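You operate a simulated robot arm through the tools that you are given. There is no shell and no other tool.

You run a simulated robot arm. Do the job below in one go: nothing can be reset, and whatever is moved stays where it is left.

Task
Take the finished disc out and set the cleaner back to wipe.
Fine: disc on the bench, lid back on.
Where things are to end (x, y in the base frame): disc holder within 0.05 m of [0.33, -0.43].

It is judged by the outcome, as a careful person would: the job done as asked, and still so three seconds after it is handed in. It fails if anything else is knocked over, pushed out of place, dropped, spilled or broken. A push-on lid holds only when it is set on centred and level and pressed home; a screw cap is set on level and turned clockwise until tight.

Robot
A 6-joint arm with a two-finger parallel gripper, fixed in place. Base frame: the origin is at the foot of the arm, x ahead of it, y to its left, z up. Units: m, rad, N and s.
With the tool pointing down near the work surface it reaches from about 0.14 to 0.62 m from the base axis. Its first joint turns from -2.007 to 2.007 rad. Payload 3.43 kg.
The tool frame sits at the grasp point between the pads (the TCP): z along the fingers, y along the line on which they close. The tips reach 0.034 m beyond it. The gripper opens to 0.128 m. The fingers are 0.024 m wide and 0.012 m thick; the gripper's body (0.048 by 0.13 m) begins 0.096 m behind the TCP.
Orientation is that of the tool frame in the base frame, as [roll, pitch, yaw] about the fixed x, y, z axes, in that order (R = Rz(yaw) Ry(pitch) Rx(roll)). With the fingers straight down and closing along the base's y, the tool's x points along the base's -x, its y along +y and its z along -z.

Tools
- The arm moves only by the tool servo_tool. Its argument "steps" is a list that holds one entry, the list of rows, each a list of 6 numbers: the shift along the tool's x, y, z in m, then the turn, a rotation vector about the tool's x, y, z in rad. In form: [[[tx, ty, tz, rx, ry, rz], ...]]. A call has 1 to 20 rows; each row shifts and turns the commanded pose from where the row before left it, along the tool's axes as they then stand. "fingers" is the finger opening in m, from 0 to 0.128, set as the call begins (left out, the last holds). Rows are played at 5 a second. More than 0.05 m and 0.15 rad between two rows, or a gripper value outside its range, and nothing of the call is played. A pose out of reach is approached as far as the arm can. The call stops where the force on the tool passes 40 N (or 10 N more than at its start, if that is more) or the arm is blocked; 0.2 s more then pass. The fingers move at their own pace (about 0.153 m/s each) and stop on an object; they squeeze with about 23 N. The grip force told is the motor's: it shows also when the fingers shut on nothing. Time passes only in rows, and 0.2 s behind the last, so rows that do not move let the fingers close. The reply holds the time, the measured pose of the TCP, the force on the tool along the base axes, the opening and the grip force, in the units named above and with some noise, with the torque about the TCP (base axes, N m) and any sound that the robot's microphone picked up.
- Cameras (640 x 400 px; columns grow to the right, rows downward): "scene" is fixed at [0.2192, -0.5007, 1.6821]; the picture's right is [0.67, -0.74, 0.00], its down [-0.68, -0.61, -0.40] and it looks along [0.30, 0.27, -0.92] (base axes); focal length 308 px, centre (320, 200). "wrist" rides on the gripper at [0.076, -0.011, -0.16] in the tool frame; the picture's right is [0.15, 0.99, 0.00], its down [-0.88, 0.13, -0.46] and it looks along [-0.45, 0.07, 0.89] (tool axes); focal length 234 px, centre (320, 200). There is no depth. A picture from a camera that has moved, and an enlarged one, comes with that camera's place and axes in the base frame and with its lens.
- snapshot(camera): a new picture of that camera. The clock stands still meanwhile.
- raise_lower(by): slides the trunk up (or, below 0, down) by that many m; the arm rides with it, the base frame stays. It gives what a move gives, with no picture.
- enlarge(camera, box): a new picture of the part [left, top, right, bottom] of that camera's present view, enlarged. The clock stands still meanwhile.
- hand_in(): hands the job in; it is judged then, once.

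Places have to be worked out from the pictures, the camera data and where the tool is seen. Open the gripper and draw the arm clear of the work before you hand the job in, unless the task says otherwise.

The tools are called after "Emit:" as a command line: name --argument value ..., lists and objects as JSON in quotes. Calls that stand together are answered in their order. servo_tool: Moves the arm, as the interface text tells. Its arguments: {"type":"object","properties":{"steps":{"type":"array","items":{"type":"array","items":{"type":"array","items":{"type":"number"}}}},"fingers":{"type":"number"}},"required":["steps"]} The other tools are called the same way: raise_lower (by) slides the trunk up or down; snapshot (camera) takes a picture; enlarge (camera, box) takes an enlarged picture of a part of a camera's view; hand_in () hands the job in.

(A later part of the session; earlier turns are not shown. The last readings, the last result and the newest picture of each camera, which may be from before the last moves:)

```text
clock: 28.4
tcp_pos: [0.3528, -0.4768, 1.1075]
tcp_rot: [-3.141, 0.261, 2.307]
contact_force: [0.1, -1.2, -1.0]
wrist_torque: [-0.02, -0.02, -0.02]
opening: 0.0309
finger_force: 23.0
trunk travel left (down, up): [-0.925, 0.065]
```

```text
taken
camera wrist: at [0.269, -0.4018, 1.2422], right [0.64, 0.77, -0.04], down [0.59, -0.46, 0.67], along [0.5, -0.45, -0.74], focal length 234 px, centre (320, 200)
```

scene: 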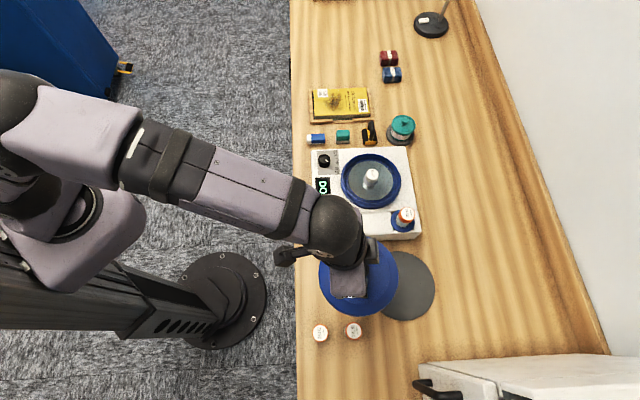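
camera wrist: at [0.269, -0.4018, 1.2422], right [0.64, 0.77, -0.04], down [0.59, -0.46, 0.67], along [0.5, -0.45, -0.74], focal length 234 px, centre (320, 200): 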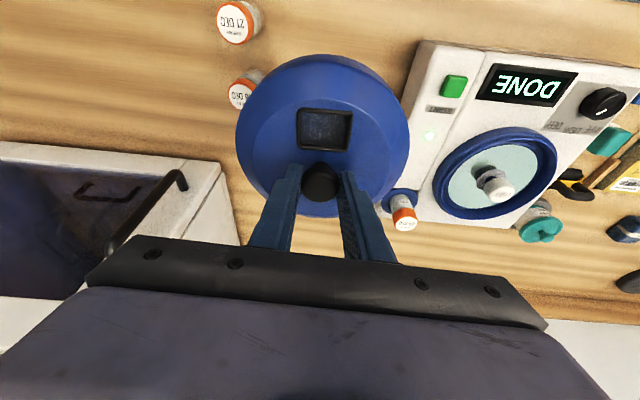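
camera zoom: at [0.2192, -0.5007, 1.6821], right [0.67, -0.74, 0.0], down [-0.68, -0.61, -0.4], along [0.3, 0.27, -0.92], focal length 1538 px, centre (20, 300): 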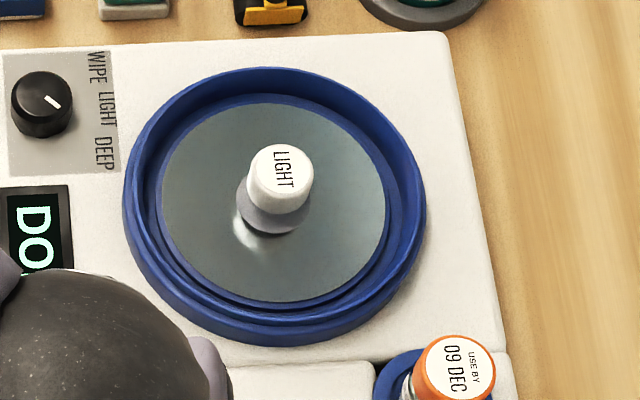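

The open cleaner shows a silver disc about 0.107 m wide with a white hub marked "LIGHT". The lid is held level; I now move forward over the mat while easing down a little.

Emit:
servo_tool --steps '[[[-0.004, 0, 0.002, 0, 0, 0], [-0.008, 0, 0.004, 0, 0, 0], [-0.0125, 0, 0.0068, 0, 0, 0], [-0.0125, 0, 0.0068, 0, 0, 0], [-0.0125, 0, 0.0068, 0, 0, 0], [-0.0125, 0, 0.0068, 0, 0, 0], [-0.0125, 0, 0.0068, 0, 0, 0], [-0.0125, 0, 0.0068, 0, 0, 0], [-0.0125, 0, 0.0068, 0, 0, 0], [-0.008, 0, 0.005, 0, 0, 0], [-0.0046, 0, 0.0023, 0, 0, 0], [0, 0, 0, 0, 0, 0]]]'

Emit:
snapshot --camera "scene"

Emit:
snapshot --camera "wrist"

```text
clock: 31.0
tcp_pos: [0.4221, -0.5545, 1.0831]
tcp_rot: [3.141, 0.261, 2.307]
contact_force: [0.0, 0.0, -0.7]
wrist_torque: [-0.01, -0.01, -0.01]
opening: 0.0307
finger_force: 23.1
out of reach, approached as far as the arm can: row 9, 10, 11
trunk travel left (down, up): [-0.925, 0.065]
```

```text
taken
```

scene: 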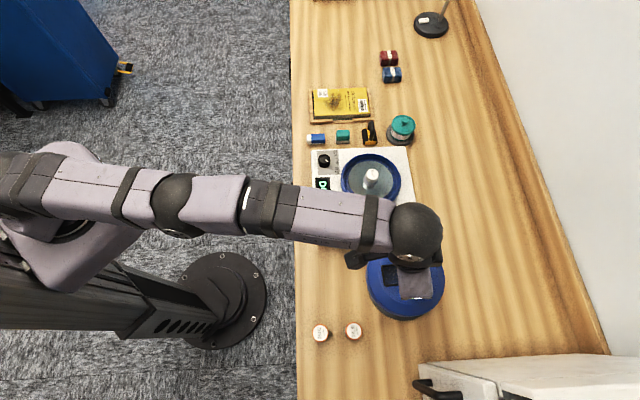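

```text
taken
camera wrist: at [0.3386, -0.4777, 1.2172], right [0.64, 0.77, -0.04], down [0.59, -0.46, 0.67], along [0.5, -0.45, -0.74], focal length 234 px, centre (320, 200)
```

wrist: 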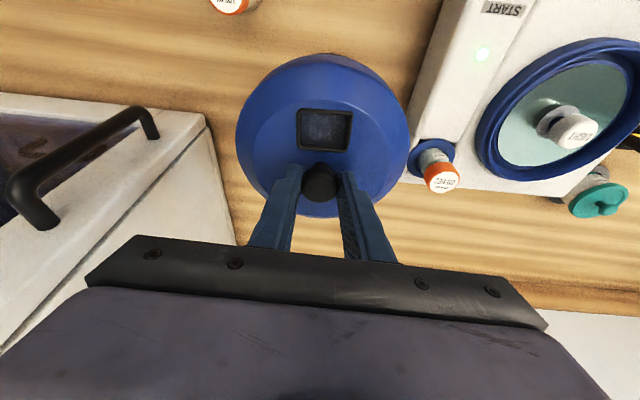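

The reach ran out at e1 about 0.694, but lower down I gain some. Moving along the tool axis lowers the lid and carries it forward onto the mat's centre; I do this in small rows.

Emit:
servo_tool --steps '[[[0, 0, 0.004, 0, 0, 0], [0, 0, 0.008, 0, 0, 0], [0, 0, 0.008, 0, 0, 0], [0, 0, 0.008, 0, 0, 0], [0, 0, 0.008, 0, 0, 0], [0, 0, 0.008, 0, 0, 0], [0, 0, 0.008, 0, 0, 0], [0, 0, 0.008, 0, 0, 0], [0, 0, 0.004, 0, 0, 0], [0, 0, 0, 0, 0, 0]]]'

Emit:
snapshot --camera "scene"

Emit:
snapshot --camera "wrist"

```text
clock: 33.2
tcp_pos: [0.4282, -0.5577, 1.0218]
tcp_rot: [3.141, 0.259, 2.308]
contact_force: [-0.3, 0.2, -1.2]
wrist_torque: [0.06, 0.03, -0.01]
opening: 0.0306
finger_force: 22.9
out of reach, approached as far as the arm can: row 4, 6, 8
trunk travel left (down, up): [-0.925, 0.065]
```

```text
taken
```

scene: 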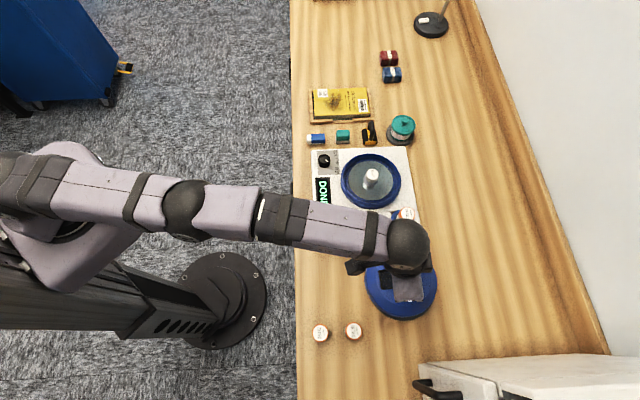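

```text
taken
camera wrist: at [0.3438, -0.4805, 1.1547], right [0.64, 0.77, -0.04], down [0.59, -0.46, 0.67], along [0.5, -0.45, -0.74], focal length 234 px, centre (320, 200)
```

wrist: 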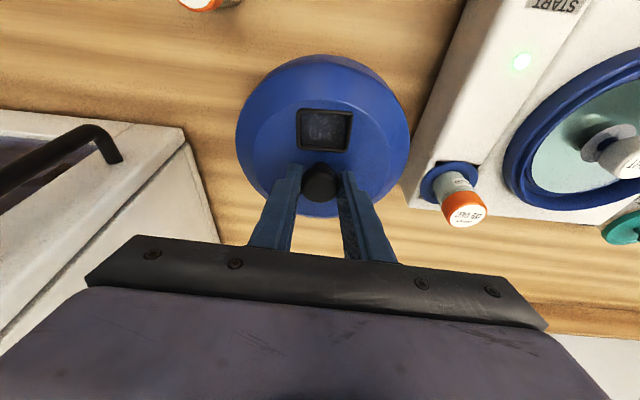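

The lid is over the mat (centre about 14 mm short, which is fine). I lower straight down with the trunk by 0.045 to keep the arm's geometry, then finish with small arm rows.

Emit:
raise_lower --by -0.045

Emit:
snapshot --camera "wrist"

Emit:
enlarge --camera "scene" --box '[340, 220, 460, 340]'

```text
clock: 34.1
tcp_pos: [0.4282, -0.5556, 0.9764]
tcp_rot: [-3.141, 0.259, 2.308]
contact_force: [0.4, 0.9, -1.8]
wrist_torque: [0.02, 0.02, 0.0]
opening: 0.0307
finger_force: 23.1
trunk travel left (down, up): [-0.88, 0.11]
```

```text
taken
camera wrist: at [0.3437, -0.4804, 1.1097], right [0.64, 0.77, -0.04], down [0.59, -0.46, 0.67], along [0.5, -0.45, -0.74], focal length 234 px, centre (320, 200)
```

wrist: 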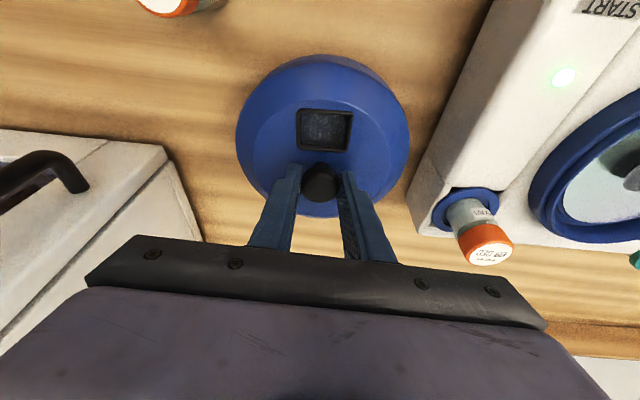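

```text
3.33 times, centred on (400, 280) of scene
camera zoom: at [0.2192, -0.5007, 1.6821], right [0.67, -0.74, 0.0], down [-0.68, -0.61, -0.4], along [0.3, 0.27, -0.92], focal length 1026 px, centre (53, -67)
```

zoom: 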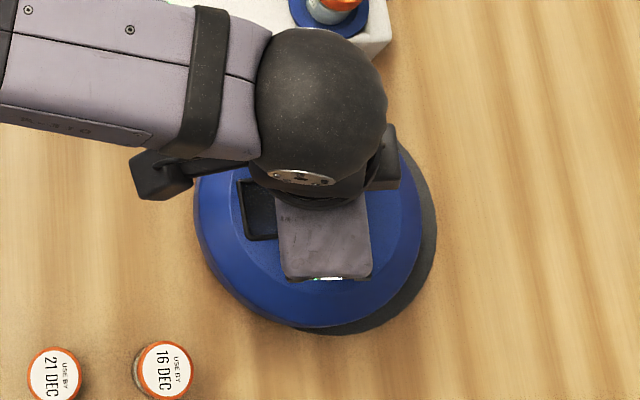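

Still clear of the bench. I continue down in 3 mm rows, watching the vertical force for contact.

Emit:
servo_tool --steps '[[[0.0008, 0, 0.0029, 0, 0, 0], [0.0008, 0, 0.0029, 0, 0, 0], [0.0008, 0, 0.0029, 0, 0, 0], [0.0008, 0, 0.0029, 0, 0, 0], [0.0008, 0, 0.0029, 0, 0, 0]]]'

Emit:
enlarge --camera "scene" --box '[340, 220, 460, 340]'

```text
clock: 35.3
tcp_pos: [0.4271, -0.5563, 0.9603]
tcp_rot: [3.142, 0.261, 2.306]
contact_force: [-1.0, 0.3, -0.8]
wrist_torque: [-0.03, -0.04, -0.01]
opening: 0.0308
finger_force: 22.7
trunk travel left (down, up): [-0.88, 0.11]
```

```text
3.33 times, centred on (400, 280) of scene
camera zoom: at [0.2192, -0.5007, 1.6821], right [0.67, -0.74, 0.0], down [-0.68, -0.61, -0.4], along [0.3, 0.27, -0.92], focal length 1026 px, centre (53, -67)
```

zoom: 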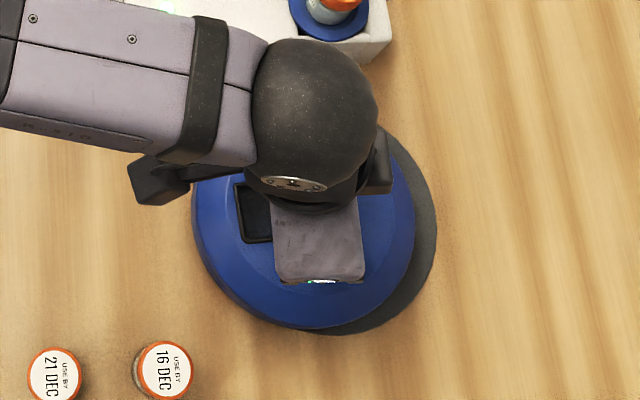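

No contact yet. I continue down with 2 mm rows.

Emit:
servo_tool --steps '[[[0.0005, 0, 0.0019, 0, 0, 0], [0.0005, 0, 0.0019, 0, 0, 0], [0.0005, 0, 0.0019, 0, 0, 0], [0.0005, 0, 0.0019, 0, 0, 0]]]'

Emit:
servo_tool --steps '[[[0.0005, 0, 0.0019, 0, 0, 0], [0.0005, 0, 0.0019, 0, 0, 0]]]'

```text
clock: 36.3
tcp_pos: [0.4287, -0.5564, 0.9525]
tcp_rot: [3.141, 0.261, 2.307]
contact_force: [0.1, 0.1, -1.0]
wrist_torque: [-0.02, 0.0, 0.0]
opening: 0.0307
finger_force: 23.2
trunk travel left (down, up): [-0.88, 0.11]
```

```text
clock: 36.9
tcp_pos: [0.4276, -0.5568, 0.9498]
tcp_rot: [-3.14, 0.264, 2.308]
contact_force: [-0.9, 2.7, 5.5]
wrist_torque: [0.14, 0.2, -0.05]
opening: 0.0308
finger_force: 22.7
trunk travel left (down, up): [-0.88, 0.11]
```

Contact registers (5.5 N) at TCP z 0.950, so the lid is down on the mat. I release, check, and back out along the tool axis.

Emit:
servo_tool --steps '[[[0, 0, 0, 0, 0, 0], [0, 0, 0, 0, 0, 0]]]' --fingers 0.06

Emit:
servo_tool --steps '[[[0, 0, -0.015, 0, 0, 0], [0, 0, -0.025, 0, 0, 0], [0, 0, -0.04, 0, 0, 0], [0, 0, -0.04, 0, 0, 0], [0, 0, 0, 0, 0, 0]]]'

Emit:
snapshot --camera "wrist"

Emit:
snapshot --camera "scene"

```text
clock: 37.5
tcp_pos: [0.4274, -0.5571, 0.9479]
tcp_rot: [-3.141, 0.26, 2.308]
contact_force: [0.7, 0.0, -0.2]
wrist_torque: [-0.02, 0.0, 0.03]
opening: 0.06
finger_force: 0.1
trunk travel left (down, up): [-0.88, 0.11]
```

```text
clock: 38.7
tcp_pos: [0.4078, -0.5342, 1.0649]
tcp_rot: [3.141, 0.259, 2.306]
contact_force: [0.0, 1.0, 0.8]
wrist_torque: [-0.02, 0.01, -0.02]
opening: 0.0599
finger_force: 0.0
trunk travel left (down, up): [-0.88, 0.11]
```

```text
taken
camera wrist: at [0.3233, -0.4581, 1.1987], right [0.64, 0.77, -0.04], down [0.59, -0.46, 0.67], along [0.5, -0.45, -0.74], focal length 234 px, centre (320, 200)
```

wrist: 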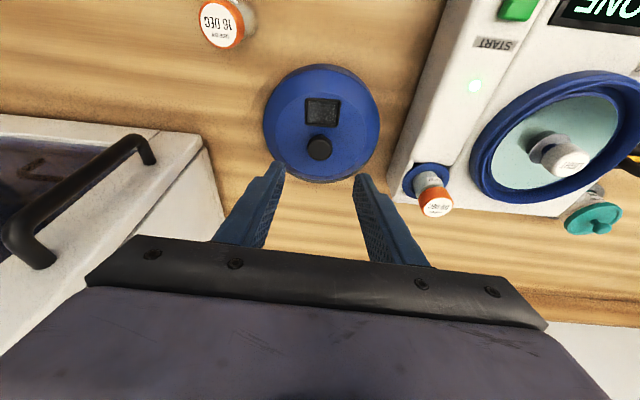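

```text
taken
```

scene: 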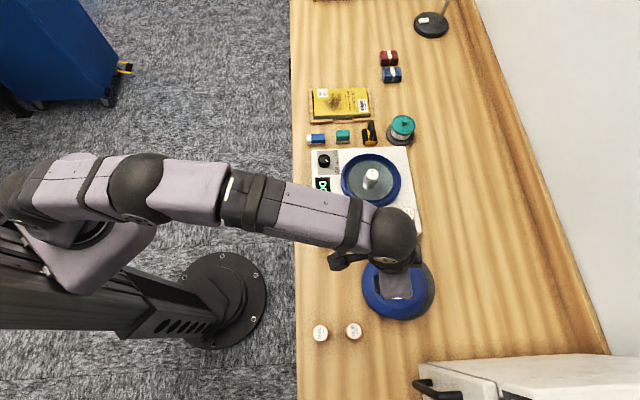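

The lid rests on the mat. I raise the trunk, then draw back and move sideways to a view point in front of the open cleaner.

Emit:
raise_lower --by 0.08

Emit:
servo_tool --steps '[[[0.04, 0, 0, 0, 0, 0], [0.04, 0.03, 0, 0, 0, 0], [0, 0.04, 0, 0, 0, 0], [0, 0.04, 0, 0, 0, 0], [0, 0.04, 0, 0, 0, 0], [0, 0.04, 0, 0, 0, 0], [0, 0.04, 0, 0, 0, 0], [0, 0.032, 0, 0, 0, 0], [0, 0, 0, 0, 0, 0]]]'

Emit:
snapshot --camera "wrist"

Emit:
enlarge --camera "wrist" --box '[240, 80, 400, 230]'

Emit:
snapshot --camera "scene"

```text
clock: 39.9
tcp_pos: [0.4081, -0.5348, 1.1444]
tcp_rot: [3.141, 0.26, 2.307]
contact_force: [-0.7, -0.3, 0.3]
wrist_torque: [0.0, 0.0, 0.03]
opening: 0.0603
finger_force: 0.0
trunk travel left (down, up): [-0.96, 0.03]
```

```text
clock: 41.9
tcp_pos: [0.5488, -0.2996, 1.1236]
tcp_rot: [3.14, 0.26, 2.307]
contact_force: [0.3, -0.2, 0.9]
wrist_torque: [0.02, 0.0, 0.0]
opening: 0.0597
finger_force: 0.1
trunk travel left (down, up): [-0.96, 0.03]
```

```text
taken
camera wrist: at [0.4649, -0.2238, 1.2585], right [0.64, 0.77, -0.04], down [0.59, -0.46, 0.67], along [0.5, -0.45, -0.74], focal length 234 px, centre (320, 200)
```

wrist: 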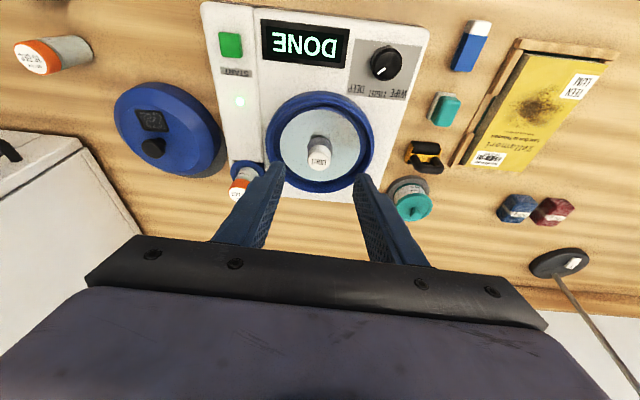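

```text
2.67 times, centred on (320, 155) of wrist
camera zoom: at [0.4649, -0.2238, 1.2585], right [0.64, 0.77, -0.04], down [0.59, -0.46, 0.67], along [0.5, -0.45, -0.74], focal length 624 px, centre (320, 320)
```

zoom: 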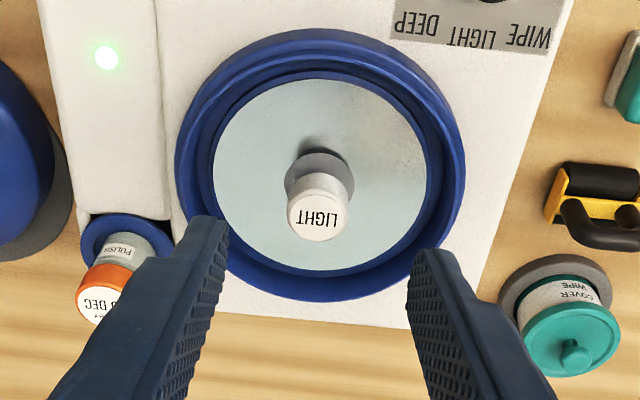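

```text
taken
```

scene: 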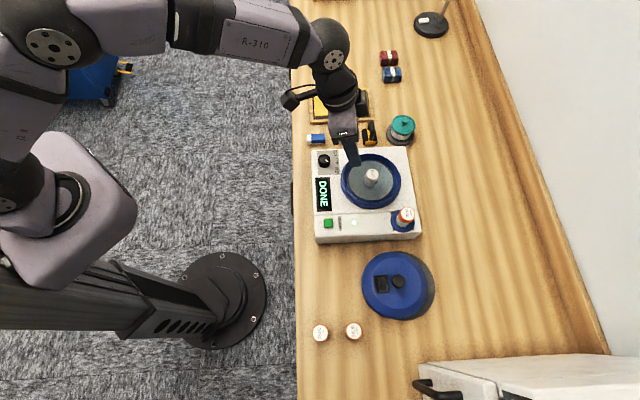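

The lid sits flat on its mat. Now I look closely at the disc's hub to see what is attached to it and triangulate it.

Emit:
enlarge --camera "wrist" --box '[285, 115, 355, 185]'

Emit:
enlarge --camera "scene" --box '[345, 150, 400, 205]'

```text
5.71 times, centred on (320, 150) of wrist
camera zoom: at [0.4649, -0.2238, 1.2585], right [0.64, 0.77, -0.04], down [0.59, -0.46, 0.67], along [0.5, -0.45, -0.74], focal length 1338 px, centre (320, 486)
```

zoom: 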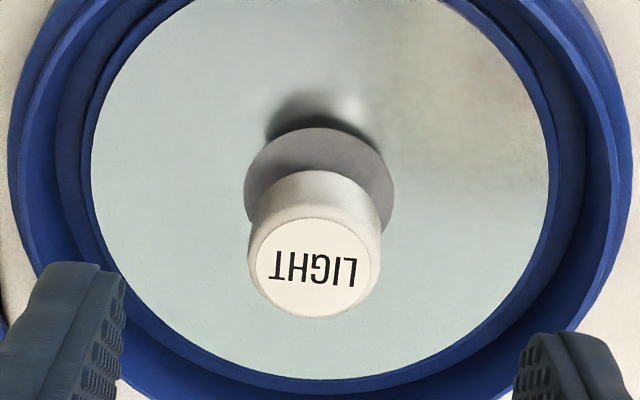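

```text
7.27 times, centred on (372, 178) of scene
camera zoom: at [0.2192, -0.5007, 1.6821], right [0.67, -0.74, 0.0], down [-0.68, -0.61, -0.4], along [0.3, 0.27, -0.92], focal length 2238 px, centre (-62, 364)
```

zoom: 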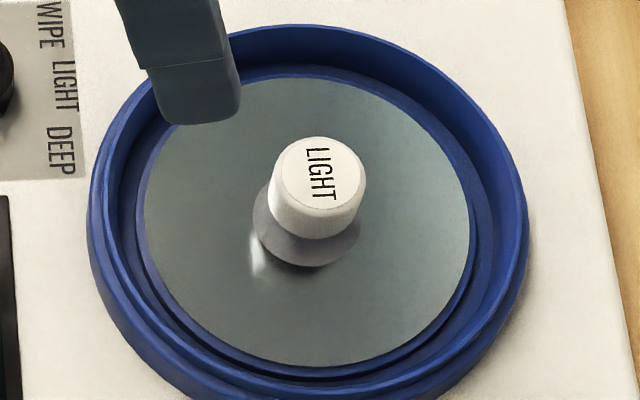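

The item is a small grey disc with a white handle standing on the machine's mirror platter. The handle top is at about (0.594, -0.346, 0.982), 0.032 m wide, with the grey disc at z about 0.941. I move to a pre-grasp pose above it.

Emit:
servo_tool --steps '[[[-0.0109, 0.0012, 0.0346, 0, 0, 0], [-0.0108, 0.0011, 0.0346, 0, 0, 0], [0, 0, 0, 0, 0, 0]]]' --fingers 0.06

Emit:
enlarge --camera "wrist" --box '[230, 60, 410, 220]'

Emit:
enlarge --camera "scene" --box '[330, 130, 410, 210]'

```text
clock: 42.6
tcp_pos: [0.5772, -0.3281, 1.0641]
tcp_rot: [3.141, 0.263, 2.306]
contact_force: [-1.1, -0.3, 0.2]
wrist_torque: [0.0, -0.01, -0.01]
opening: 0.0601
finger_force: 0.0
trunk travel left (down, up): [-0.96, 0.03]
```

```text
2.50 times, centred on (320, 140) of wrist
camera zoom: at [0.4931, -0.2511, 1.1981], right [0.64, 0.77, -0.04], down [0.59, -0.46, 0.67], along [0.5, -0.45, -0.74], focal length 585 px, centre (320, 350)
```

zoom: 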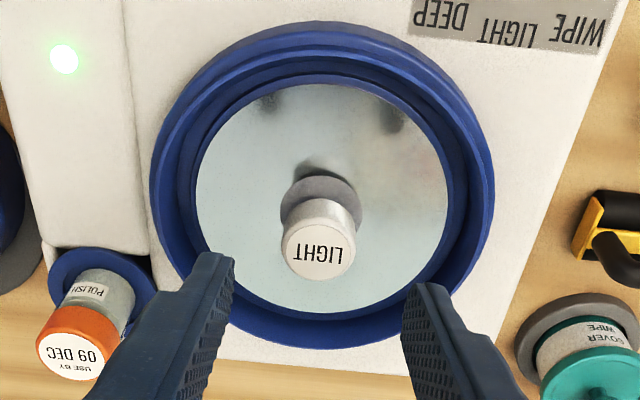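

```text
5.00 times, centred on (370, 170) of scene
camera zoom: at [0.2192, -0.5007, 1.6821], right [0.67, -0.74, 0.0], down [-0.68, -0.61, -0.4], along [0.3, 0.27, -0.92], focal length 1538 px, centre (70, 350)
```

zoom: 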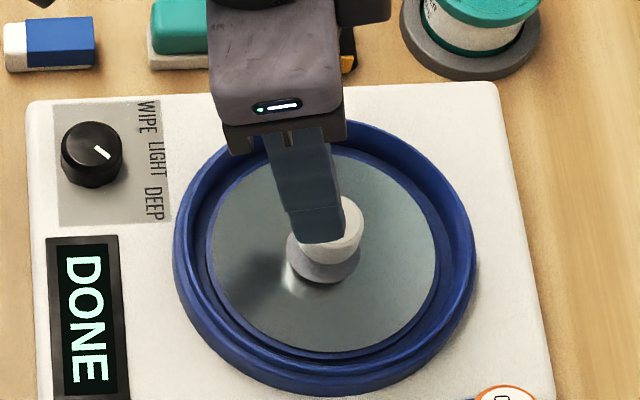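

The handle is centred between the fingers. I descend along the tool axis, pausing just short to check.

Emit:
servo_tool --steps '[[[0, 0, 0.025, 0, 0, 0], [0, 0, 0.025, 0, 0, 0], [0, 0, 0.015, 0, 0, 0], [0, 0, 0, 0, 0, 0]]]'

Emit:
enlarge --camera "wrist" --box '[250, 90, 390, 210]'

```text
clock: 43.6
tcp_pos: [0.5882, -0.3401, 1.0005]
tcp_rot: [-3.142, 0.259, 2.307]
contact_force: [0.5, 0.0, -0.4]
wrist_torque: [0.01, 0.02, -0.02]
opening: 0.0601
finger_force: 0.0
trunk travel left (down, up): [-0.96, 0.03]
```

```text
3.33 times, centred on (320, 150) of wrist
camera zoom: at [0.5037, -0.2641, 1.1343], right [0.64, 0.77, -0.04], down [0.59, -0.46, 0.67], along [0.5, -0.45, -0.74], focal length 781 px, centre (320, 367)
```

zoom: 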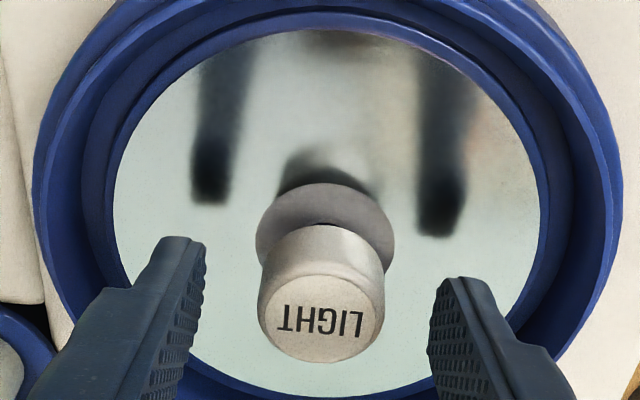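

Good alignment. I go down the last 14 mm and close gently on the handle.

Emit:
servo_tool --steps '[[[0, 0, 0.007, 0, 0, 0], [0, 0, 0.007, 0, 0, 0], [0, 0, 0, 0, 0, 0]]]'

Emit:
servo_tool --steps '[[[0, 0, 0, 0, 0, 0], [0, 0, 0, 0, 0, 0], [0, 0, 0, 0, 0, 0], [0, 0, 0, 0, 0, 0]]]' --fingers 0.01

Emit:
enlarge --camera "wrist" --box '[250, 90, 390, 210]'

```text
clock: 44.5
tcp_pos: [0.5903, -0.3431, 0.9852]
tcp_rot: [3.141, 0.26, 2.308]
contact_force: [-0.1, 0.4, -0.8]
wrist_torque: [-0.02, 0.02, 0.0]
opening: 0.0598
finger_force: 0.1
trunk travel left (down, up): [-0.96, 0.03]
```

```text
clock: 45.5
tcp_pos: [0.5911, -0.3425, 0.9859]
tcp_rot: [-3.141, 0.26, 2.307]
contact_force: [0.6, -0.4, -0.3]
wrist_torque: [-0.06, 0.01, 0.0]
opening: 0.0319
finger_force: 23.0
trunk travel left (down, up): [-0.96, 0.03]
```

```text
3.33 times, centred on (320, 150) of wrist
camera zoom: at [0.5065, -0.2667, 1.1207], right [0.64, 0.77, -0.04], down [0.59, -0.46, 0.67], along [0.5, -0.45, -0.74], focal length 781 px, centre (320, 367)
```

zoom: 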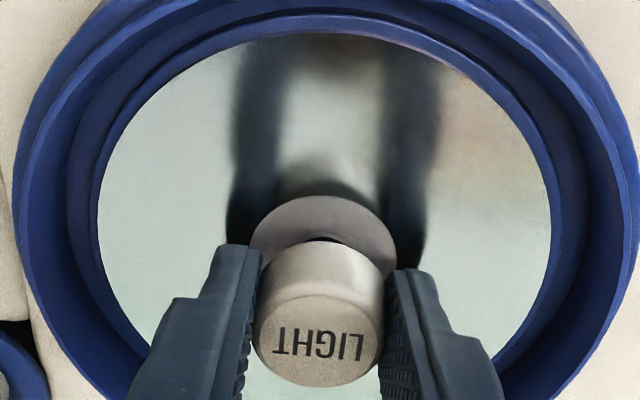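

Firm grip at 0.0319. I lift slowly and look whether the grey disc comes along with the handle.

Emit:
servo_tool --steps '[[[-0.001, 0, -0.0039, 0, 0, 0], [-0.001, 0, -0.0039, 0, 0, 0], [-0.001, 0, -0.0039, 0, 0, 0], [-0.001, 0, -0.0039, 0, 0, 0], [0, 0, 0, 0, 0, 0]]]'

Emit:
enlarge --camera "wrist" --box '[250, 90, 390, 210]'

Emit:
enlarge --camera "scene" --box '[335, 140, 405, 210]'

```text
clock: 46.6
tcp_pos: [0.5897, -0.344, 1.0029]
tcp_rot: [3.141, 0.26, 2.305]
contact_force: [-0.1, 0.2, -1.2]
wrist_torque: [0.0, -0.01, 0.0]
opening: 0.0318
finger_force: 22.7
trunk travel left (down, up): [-0.96, 0.03]
```

```text
3.33 times, centred on (320, 150) of wrist
camera zoom: at [0.5066, -0.2667, 1.1366], right [0.64, 0.77, -0.04], down [0.59, -0.46, 0.67], along [0.5, -0.45, -0.74], focal length 781 px, centre (320, 367)
```

zoom: 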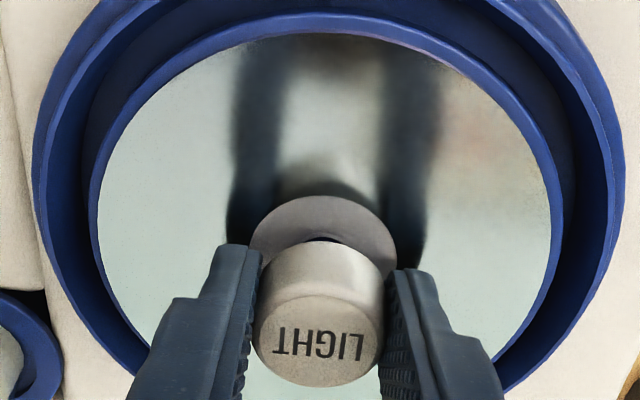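

```text
5.71 times, centred on (370, 175) of scene
camera zoom: at [0.2192, -0.5007, 1.6821], right [0.67, -0.74, 0.0], down [-0.68, -0.61, -0.4], along [0.3, 0.27, -0.92], focal length 1758 px, centre (34, 343)
```

zoom: 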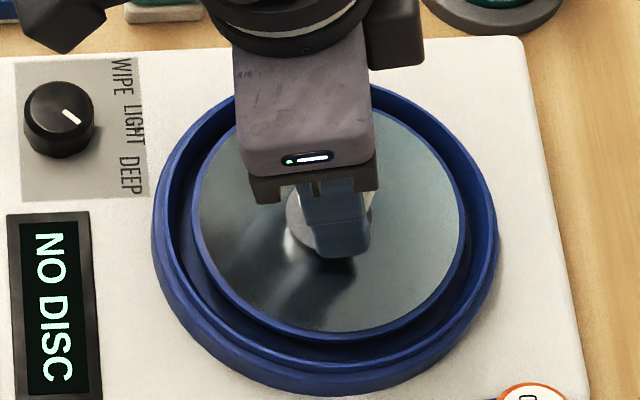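

The display changed to "NO DISC" and the mirror plate with its rim rises with the handle, so the whole disc holder (about 0.13 m wide) is in hand. I lift it slowly clear, then draw it back.

Emit:
servo_tool --steps '[[[-0.001, 0, -0.0039, 0, 0, 0], [-0.0015, 0, -0.0058, 0, 0, 0], [-0.0021, 0, -0.0077, 0, 0, 0], [-0.0021, 0, -0.0077, 0, 0, 0], [-0.0021, 0, -0.0077, 0, 0, 0], [-0.0021, 0, -0.0077, 0, 0, 0], [-0.0021, 0, -0.0077, 0, 0, 0], [-0.0021, 0, -0.0077, 0, 0, 0], [-0.0021, 0, -0.0077, 0, 0, 0], [-0.0021, 0, -0.0077, 0, 0, 0], [-0.0015, 0, -0.0058, 0, 0, 0], [0, 0, 0, 0, 0, 0]]]'

Emit:
snapshot --camera "scene"

Emit:
snapshot --camera "wrist"

```text
clock: 49.2
tcp_pos: [0.5902, -0.3434, 1.0827]
tcp_rot: [3.14, 0.261, 2.308]
contact_force: [0.9, 0.5, -0.6]
wrist_torque: [0.02, -0.06, 0.0]
opening: 0.0318
finger_force: 22.9
trunk travel left (down, up): [-0.96, 0.03]
```

```text
taken
```

scene: 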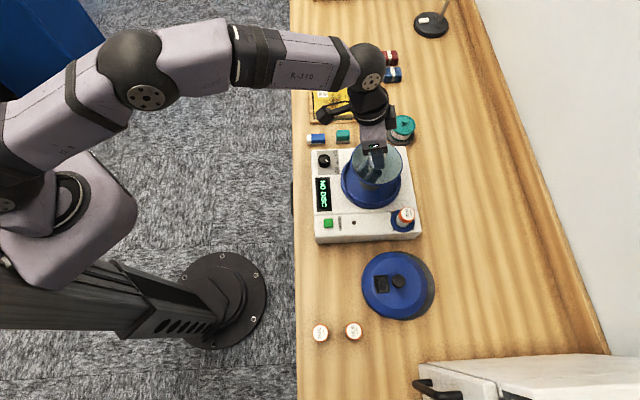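

```text
taken
camera wrist: at [0.507, -0.2665, 1.2166], right [0.64, 0.77, -0.04], down [0.59, -0.46, 0.67], along [0.5, -0.45, -0.74], focal length 234 px, centre (320, 200)
```

wrist: 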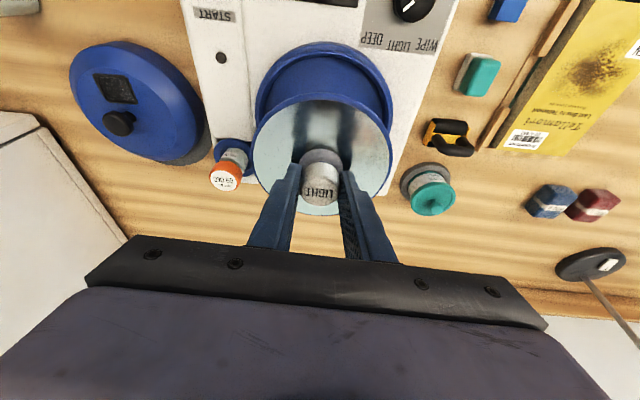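

The silver disc is clear of the base and level. I draw it back toward the bench front and then carry it sideways to the drop-off side.

Emit:
servo_tool --steps '[[[0.004, 0, -0.001, 0, 0, 0], [0.008, 0, -0.0021, 0, 0, 0], [0.0116, 0, -0.0031, 0, 0, 0], [0.0116, 0, -0.0031, 0, 0, 0], [0.0116, 0, -0.0031, 0, 0, 0], [0.0116, 0, -0.0031, 0, 0, 0], [0.0116, 0, -0.0031, 0, 0, 0], [0.0116, 0, -0.0031, 0, 0, 0], [0.0116, 0, -0.0031, 0, 0, 0], [0.0116, 0, -0.0031, 0, 0, 0], [0.006, 0, -0.0016, 0, 0, 0], [0.002, 0, -0.0005, 0, 0, 0], [0, 0, 0, 0, 0, 0]]]'

Emit:
servo_tool --steps '[[[0, -0.004, 0, 0, 0, 0], [0, -0.008, 0, 0, 0, 0], [0, -0.012, 0, 0, 0, 0], [0, -0.016, 0, 0, 0, 0], [0, -0.016, 0, 0, 0, 0], [0, -0.016, 0, 0, 0, 0], [0, -0.016, 0, 0, 0, 0], [0, -0.016, 0, 0, 0, 0], [0, -0.016, 0, 0, 0, 0], [0, -0.016, 0, 0, 0, 0], [0, -0.016, 0, 0, 0, 0], [0, -0.016, 0, 0, 0, 0], [0, -0.016, 0, 0, 0, 0], [0, -0.016, 0, 0, 0, 0], [0, -0.016, 0, 0, 0, 0], [0, -0.016, 0, 0, 0, 0], [0, -0.012, 0, 0, 0, 0], [0, -0.004, 0, 0, 0, 0], [0, 0, 0, 0, 0, 0]]]'

Emit:
snapshot --camera "scene"

Emit:
snapshot --camera "wrist"

```text
clock: 52.0
tcp_pos: [0.5128, -0.2561, 1.0814]
tcp_rot: [3.141, 0.259, 2.309]
contact_force: [-0.2, 0.2, -1.8]
wrist_torque: [-0.01, -0.01, 0.03]
opening: 0.0313
finger_force: 22.8
trunk travel left (down, up): [-0.96, 0.03]
```

```text
clock: 56.0
tcp_pos: [0.3291, -0.4243, 1.0823]
tcp_rot: [-3.141, 0.261, 2.307]
contact_force: [-0.2, 0.1, -1.4]
wrist_torque: [-0.02, 0.02, 0.01]
opening: 0.0315
finger_force: 23.0
trunk travel left (down, up): [-0.96, 0.03]
```

```text
taken
```

scene: 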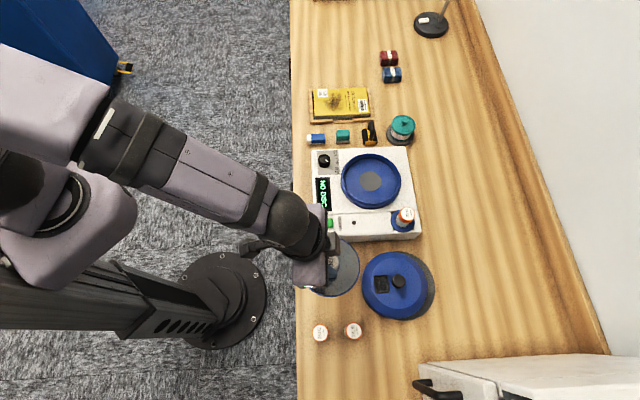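

```text
taken
camera wrist: at [0.2446, -0.3474, 1.2162], right [0.64, 0.77, -0.04], down [0.59, -0.46, 0.67], along [0.5, -0.45, -0.74], focal length 234 px, centre (320, 200)
```

wrist: 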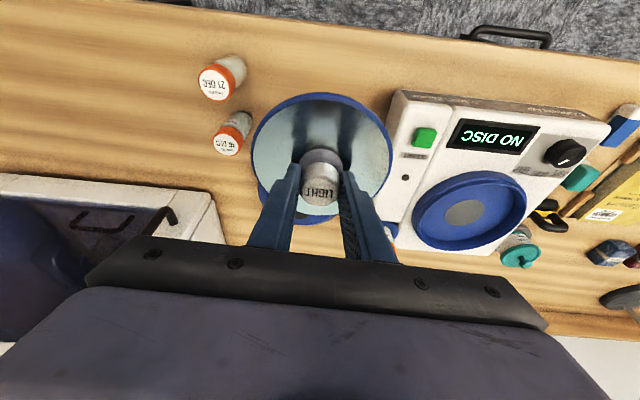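

The disc is now over the target (centre about (0.333, -0.428)), with clear bench below. I lower it steadily, keeping the last centimetres for small rows.

Emit:
servo_tool --steps '[[[0.001, 0, 0.0039, 0, 0, 0], [0.0021, 0, 0.0077, 0, 0, 0], [0.0031, 0, 0.0116, 0, 0, 0], [0.0031, 0, 0.0116, 0, 0, 0], [0.0031, 0, 0.0116, 0, 0, 0], [0.0031, 0, 0.0116, 0, 0, 0], [0.0031, 0, 0.0116, 0, 0, 0], [0.0031, 0, 0.0116, 0, 0, 0], [0.0031, 0, 0.0116, 0, 0, 0], [0.0031, 0, 0.0116, 0, 0, 0], [0.0031, 0, 0.0116, 0, 0, 0], [0.0021, 0, 0.0077, 0, 0, 0], [0.001, 0, 0.0039, 0, 0, 0], [0, 0, 0, 0, 0, 0]]]'

Emit:
snapshot --camera "wrist"

Emit:
snapshot --camera "scene"

```text
clock: 59.0
tcp_pos: [0.3297, -0.4226, 0.9499]
tcp_rot: [3.141, 0.261, 2.307]
contact_force: [0.8, 0.2, -1.0]
wrist_torque: [0.01, -0.05, 0.0]
opening: 0.0316
finger_force: 22.9
trunk travel left (down, up): [-0.96, 0.03]
```

```text
taken
camera wrist: at [0.2454, -0.3469, 1.0841], right [0.64, 0.77, -0.04], down [0.59, -0.46, 0.67], along [0.5, -0.45, -0.74], focal length 234 px, centre (320, 200)
```

wrist: 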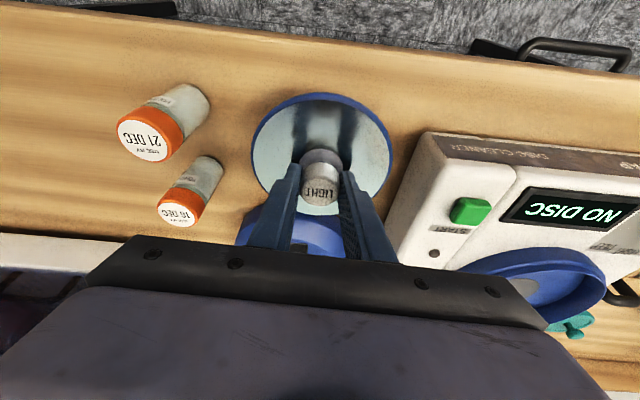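

```text
taken
```

scene: 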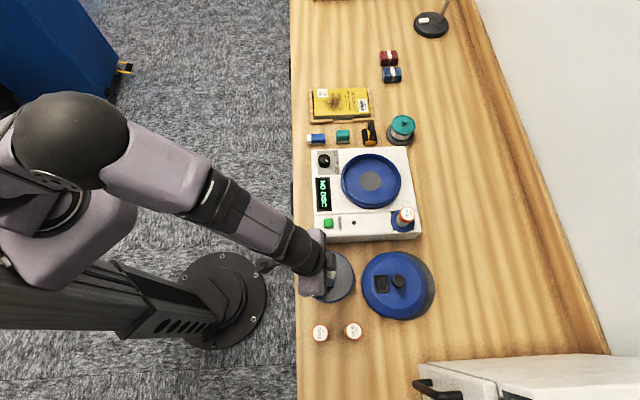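

No contact yet and everything is clear around it. I go on in 3 mm rows.

Emit:
servo_tool --steps '[[[0.0008, 0, 0.0029, 0, 0, 0], [0.0008, 0, 0.0029, 0, 0, 0], [0.0008, 0, 0.0029, 0, 0, 0], [0.0008, 0, 0.0029, 0, 0, 0], [0.0008, 0, 0.0029, 0, 0, 0]]]'

Emit:
servo_tool --steps '[[[0.0005, 0, 0.0019, 0, 0, 0], [0.0005, 0, 0.0019, 0, 0, 0], [0.0005, 0, 0.0019, 0, 0, 0]]]'

Emit:
enlarge --camera "scene" --box '[290, 220, 400, 320]'

```text
clock: 60.2
tcp_pos: [0.3292, -0.4225, 0.9344]
tcp_rot: [-3.141, 0.26, 2.307]
contact_force: [0.2, 0.2, -1.5]
wrist_torque: [0.02, 0.01, -0.02]
opening: 0.0315
finger_force: 22.7
trunk travel left (down, up): [-0.96, 0.03]
```

```text
clock: 61.0
tcp_pos: [0.3278, -0.4234, 0.9298]
tcp_rot: [-3.14, 0.26, 2.308]
contact_force: [0.4, 0.4, -0.7]
wrist_torque: [-0.01, 0.02, 0.04]
opening: 0.0316
finger_force: 23.2
trunk travel left (down, up): [-0.96, 0.03]
```

```text
4.00 times, centred on (345, 270) of scene
camera zoom: at [0.2192, -0.5007, 1.6821], right [0.67, -0.74, 0.0], down [-0.68, -0.61, -0.4], along [0.3, 0.27, -0.92], focal length 1231 px, centre (220, -80)
```

zoom: 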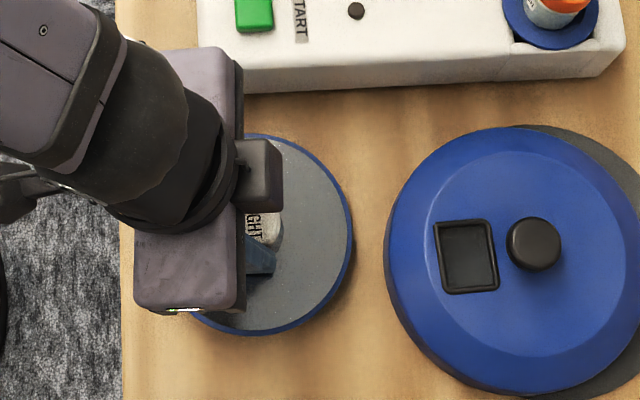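

Close to the bench now. I continue in 2 mm rows with force checks between short calls.

Emit:
servo_tool --steps '[[[0.0005, 0, 0.0019, 0, 0, 0], [0.0005, 0, 0.0019, 0, 0, 0]]]'

Emit:
servo_tool --steps '[[[0.0005, 0, 0.0019, 0, 0, 0]]]'

Emit:
servo_tool --steps '[[[0.0005, 0, 0.0019, 0, 0, 0]]]'

```text
clock: 61.6
tcp_pos: [0.3291, -0.424, 0.9247]
tcp_rot: [-3.141, 0.259, 2.308]
contact_force: [0.3, 0.0, -0.7]
wrist_torque: [0.04, -0.02, -0.01]
opening: 0.0315
finger_force: 22.6
trunk travel left (down, up): [-0.96, 0.03]
```

```text
clock: 62.0
tcp_pos: [0.3289, -0.4237, 0.9234]
tcp_rot: [3.142, 0.261, 2.308]
contact_force: [0.1, 0.0, -0.3]
wrist_torque: [-0.01, -0.03, 0.01]
opening: 0.0318
finger_force: 23.2
trunk travel left (down, up): [-0.96, 0.03]
```

```text
clock: 62.5
tcp_pos: [0.3295, -0.4228, 0.9211]
tcp_rot: [3.14, 0.259, 2.308]
contact_force: [-0.6, 0.3, -0.7]
wrist_torque: [-0.02, -0.02, -0.05]
opening: 0.0315
finger_force: 23.0
trunk travel left (down, up): [-0.96, 0.03]
```

Still no contact at 0.921; I keep easing down.

Emit:
servo_tool --steps '[[[0.0005, 0, 0.0019, 0, 0, 0]]]'

Emit:
servo_tool --steps '[[[0.0005, 0, 0.0019, 0, 0, 0]]]'

Emit:
enlarge --camera "wrist" --box '[220, 70, 420, 220]'

```text
clock: 62.9
tcp_pos: [0.3297, -0.4228, 0.919]
tcp_rot: [3.14, 0.261, 2.308]
contact_force: [-0.4, -0.3, -1.2]
wrist_torque: [0.03, 0.01, -0.01]
opening: 0.0315
finger_force: 22.8
trunk travel left (down, up): [-0.96, 0.03]
```

```text
clock: 63.2
tcp_pos: [0.3292, -0.423, 0.9187]
tcp_rot: [-3.14, 0.261, 2.308]
contact_force: [-0.4, 0.5, -1.1]
wrist_torque: [-0.03, -0.02, 0.0]
opening: 0.0315
finger_force: 23.0
trunk travel left (down, up): [-0.96, 0.03]
```

```text
2.67 times, centred on (320, 145) of wrist
camera zoom: at [0.2446, -0.3471, 1.0519], right [0.64, 0.77, -0.04], down [0.59, -0.46, 0.67], along [0.5, -0.45, -0.74], focal length 624 px, centre (320, 347)
```

zoom: 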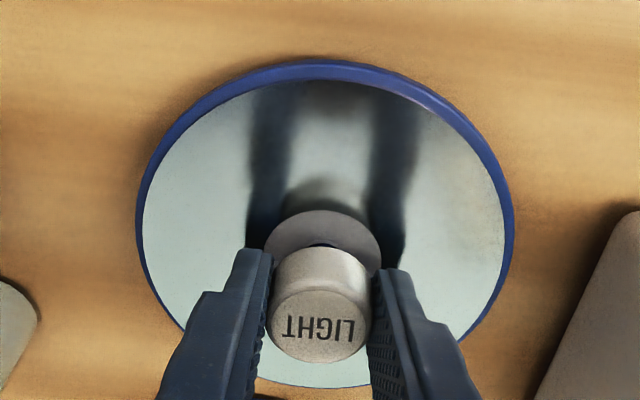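

The disc is just above the bench, its shadow nearly closed. I ease down further, row by row.

Emit:
servo_tool --steps '[[[0.0005, 0, 0.0019, 0, 0, 0]]]'

Emit:
servo_tool --steps '[[[0.0005, 0, 0.0019, 0, 0, 0]]]'

Emit:
servo_tool --steps '[[[0.0005, 0, 0.0019, 0, 0, 0]]]'

```text
clock: 63.6
tcp_pos: [0.3293, -0.4227, 0.9156]
tcp_rot: [-3.14, 0.26, 2.307]
contact_force: [-0.1, -0.1, -0.6]
wrist_torque: [-0.02, 0.03, 0.0]
opening: 0.0315
finger_force: 23.3
trunk travel left (down, up): [-0.96, 0.03]
```

```text
clock: 64.0
tcp_pos: [0.329, -0.4234, 0.9143]
tcp_rot: [3.141, 0.26, 2.306]
contact_force: [0.5, 0.2, -0.7]
wrist_torque: [-0.03, 0.01, -0.01]
opening: 0.0319
finger_force: 22.4
trunk travel left (down, up): [-0.96, 0.03]
```

```text
clock: 64.5
tcp_pos: [0.3295, -0.4239, 0.9117]
tcp_rot: [-3.141, 0.26, 2.309]
contact_force: [0.6, -0.8, -1.3]
wrist_torque: [-0.02, -0.01, -0.01]
opening: 0.0316
finger_force: 22.1
trunk travel left (down, up): [-0.96, 0.03]
```

No contact yet at 0.912; I carry on.

Emit:
servo_tool --steps '[[[0.0005, 0, 0.0019, 0, 0, 0]]]'

Emit:
servo_tool --steps '[[[0.0005, 0, 0.0019, 0, 0, 0]]]'

Emit:
servo_tool --steps '[[[0.0005, 0, 0.0019, 0, 0, 0]]]'

Emit:
enlarge --camera "scene" --box '[290, 220, 400, 320]'

Emit:
enlarge --camera "wrist" --box '[220, 70, 420, 220]'

```text
clock: 64.8
tcp_pos: [0.3283, -0.4233, 0.9098]
tcp_rot: [3.141, 0.262, 2.308]
contact_force: [0.0, -0.2, -0.1]
wrist_torque: [0.01, 0.01, -0.04]
opening: 0.0312
finger_force: 23.3
trunk travel left (down, up): [-0.96, 0.03]
```

```text
clock: 65.2
tcp_pos: [0.3299, -0.4233, 0.9084]
tcp_rot: [-3.141, 0.259, 2.307]
contact_force: [-0.7, -0.2, -1.1]
wrist_torque: [0.02, -0.04, 0.02]
opening: 0.0315
finger_force: 22.8
trunk travel left (down, up): [-0.96, 0.03]
```

```text
clock: 65.7
tcp_pos: [0.3292, -0.4231, 0.9056]
tcp_rot: [3.141, 0.263, 2.307]
contact_force: [-0.1, 1.0, 4.9]
wrist_torque: [0.14, 0.32, -0.06]
opening: 0.0315
finger_force: 22.7
trunk travel left (down, up): [-0.96, 0.03]
```

```text
4.00 times, centred on (345, 270) of scene
camera zoom: at [0.2192, -0.5007, 1.6821], right [0.67, -0.74, 0.0], down [-0.68, -0.61, -0.4], along [0.3, 0.27, -0.92], focal length 1231 px, centre (220, -80)
```

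zoom: 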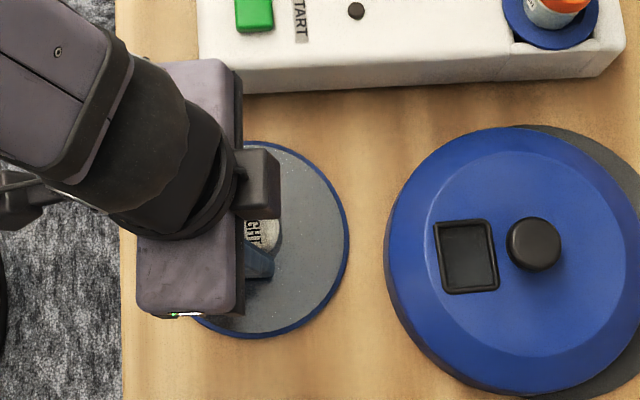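

```text
2.67 times, centred on (320, 145) of wrist
camera zoom: at [0.2447, -0.3466, 1.0407], right [0.64, 0.77, -0.04], down [0.59, -0.45, 0.67], along [0.5, -0.45, -0.74], focal length 624 px, centre (320, 347)
```

zoom: 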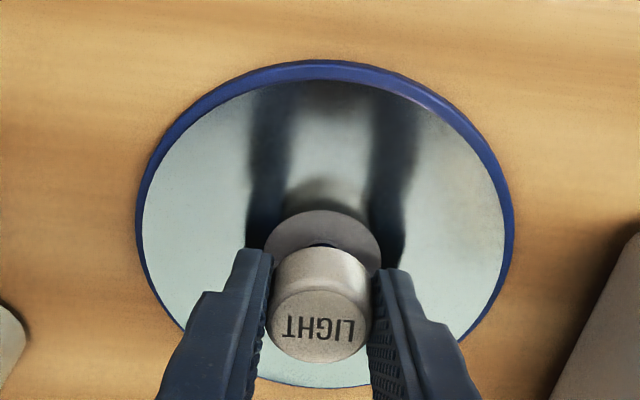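

Contact with 4.9 N at TCP z 0.906: the disc is down. I open, then back out along the tool axis.

Emit:
servo_tool --steps '[[[0, 0, 0, 0, 0, 0], [0, 0, 0, 0, 0, 0]]]' --fingers 0.06

Emit:
servo_tool --steps '[[[0, 0, -0.02, 0, 0, 0], [0, 0, -0.03, 0, 0, 0], [0, 0, -0.04, 0, 0, 0], [0, 0, -0.04, 0, 0, 0], [0, 0, -0.03, 0, 0, 0], [0, 0, 0, 0, 0, 0]]]'

Emit:
snapshot --camera "scene"

Emit:
snapshot --camera "wrist"

```text
clock: 66.2
tcp_pos: [0.3292, -0.4245, 0.9067]
tcp_rot: [-3.14, 0.26, 2.308]
contact_force: [0.3, 0.1, -0.2]
wrist_torque: [0.02, -0.01, 0.01]
opening: 0.0603
finger_force: 0.1
trunk travel left (down, up): [-0.96, 0.03]
```

```text
clock: 67.7
tcp_pos: [0.3012, -0.393, 1.0605]
tcp_rot: [-3.142, 0.26, 2.308]
contact_force: [0.1, -0.6, 0.4]
wrist_torque: [0.01, 0.01, -0.03]
opening: 0.0605
finger_force: 0.0
trunk travel left (down, up): [-0.96, 0.03]
```

```text
taken
```

scene: 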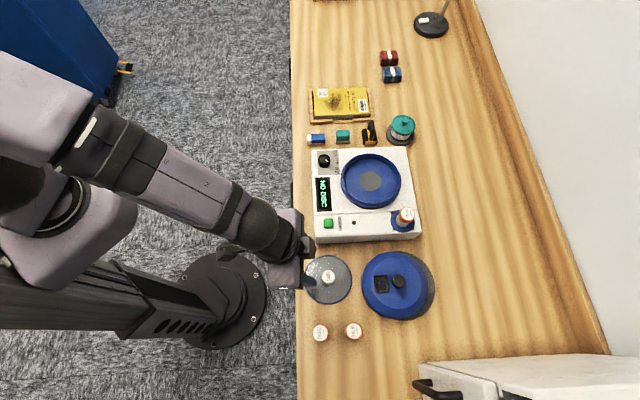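

```text
taken
camera wrist: at [0.2171, -0.3169, 1.1942], right [0.64, 0.77, -0.04], down [0.59, -0.46, 0.67], along [0.5, -0.45, -0.74], focal length 234 px, centre (320, 200)
```

wrist: 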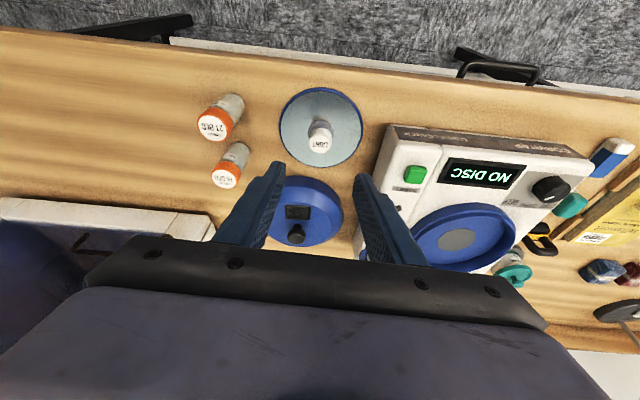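

The disc rests flat at about the target. Next the lid: I lower the trunk a little for reach and go back to a pre-grasp pose above its knob on the mat.

Emit:
raise_lower --by -0.035

Emit:
servo_tool --steps '[[[-0.0359, -0.0033, 0.0094, 0, 0, 0], [-0.0359, -0.0033, 0.0094, 0, 0, 0], [-0.0359, -0.0033, 0.0094, 0, 0, 0], [-0.0359, -0.0034, 0.0094, 0, 0, 0], [-0.0359, -0.0034, 0.0094, 0, 0, 0], [0, 0, 0, 0, 0, 0]]]'

Emit:
enlarge --camera "wrist" --box '[230, 60, 410, 220]'

Emit:
enlarge --camera "scene" --box '[290, 140, 450, 340]'

```text
clock: 68.4
tcp_pos: [0.3012, -0.3929, 1.0243]
tcp_rot: [-3.141, 0.26, 2.307]
contact_force: [0.0, 0.9, -0.2]
wrist_torque: [-0.01, -0.01, -0.02]
opening: 0.0601
finger_force: 0.1
trunk travel left (down, up): [-0.925, 0.065]
```

```text
clock: 69.8
tcp_pos: [0.4126, -0.541, 1.0261]
tcp_rot: [3.141, 0.26, 2.308]
contact_force: [-0.1, 1.0, 0.0]
wrist_torque: [-0.01, 0.0, 0.04]
opening: 0.0603
finger_force: 0.0
trunk travel left (down, up): [-0.925, 0.065]
```

```text
2.50 times, centred on (320, 140) of wrist
camera zoom: at [0.328, -0.4644, 1.1605], right [0.64, 0.77, -0.04], down [0.59, -0.46, 0.67], along [0.5, -0.45, -0.74], focal length 585 px, centre (320, 350)
```

zoom: 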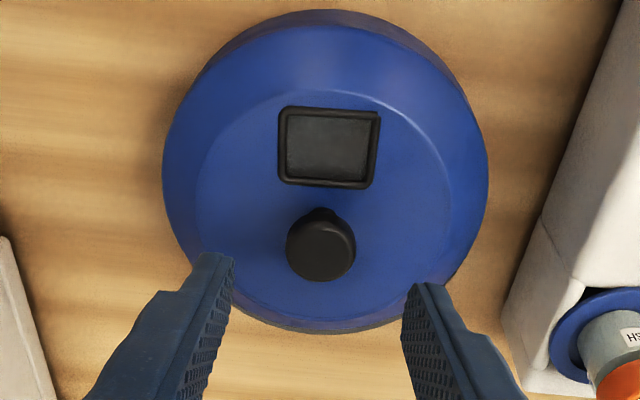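

```text
2.00 times, centred on (370, 240) of scene
camera zoom: at [0.2192, -0.5007, 1.6821], right [0.67, -0.74, 0.0], down [-0.68, -0.61, -0.4], along [0.3, 0.27, -0.92], focal length 615 px, centre (220, 120)
```

zoom: 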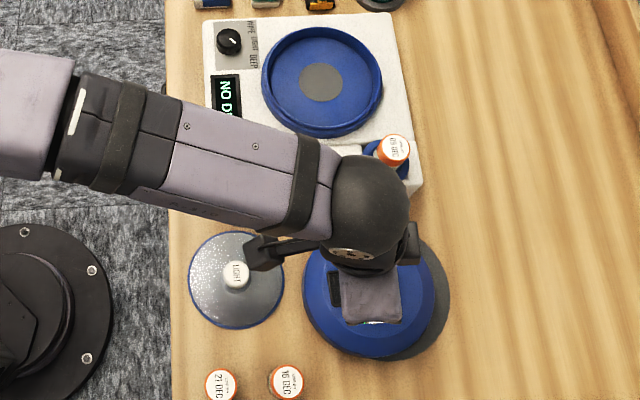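

Aligned as when I released it. I descend to the same grasp pose, with the final part slow, and close on the knob.

Emit:
servo_tool --steps '[[[0, 0, 0.025, 0, 0, 0], [0, 0, 0.025, 0, 0, 0], [-0.001, 0, 0.015, 0, 0, 0], [-0.001, 0, 0.009, 0, 0, 0], [0, 0, 0.005, 0, 0, 0], [0, 0, 0, 0, 0, 0]]]'

Emit:
enlarge --camera "wrist" --box '[240, 90, 400, 210]'

```text
clock: 71.2
tcp_pos: [0.4271, -0.5539, 0.9503]
tcp_rot: [3.141, 0.26, 2.308]
contact_force: [0.4, -0.1, 0.6]
wrist_torque: [0.01, 0.01, 0.01]
opening: 0.06
finger_force: 0.1
out of reach, approached as far as the arm can: row 5
trunk travel left (down, up): [-0.925, 0.065]
```

```text
3.33 times, centred on (320, 150) of wrist
camera zoom: at [0.3428, -0.4789, 1.0847], right [0.64, 0.77, -0.04], down [0.59, -0.46, 0.67], along [0.5, -0.45, -0.74], focal length 781 px, centre (320, 367)
```

zoom: 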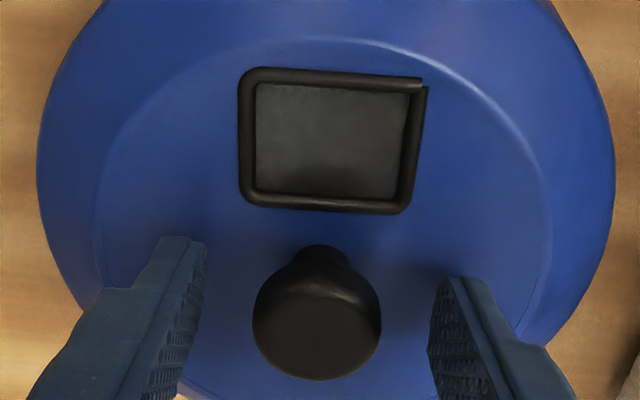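

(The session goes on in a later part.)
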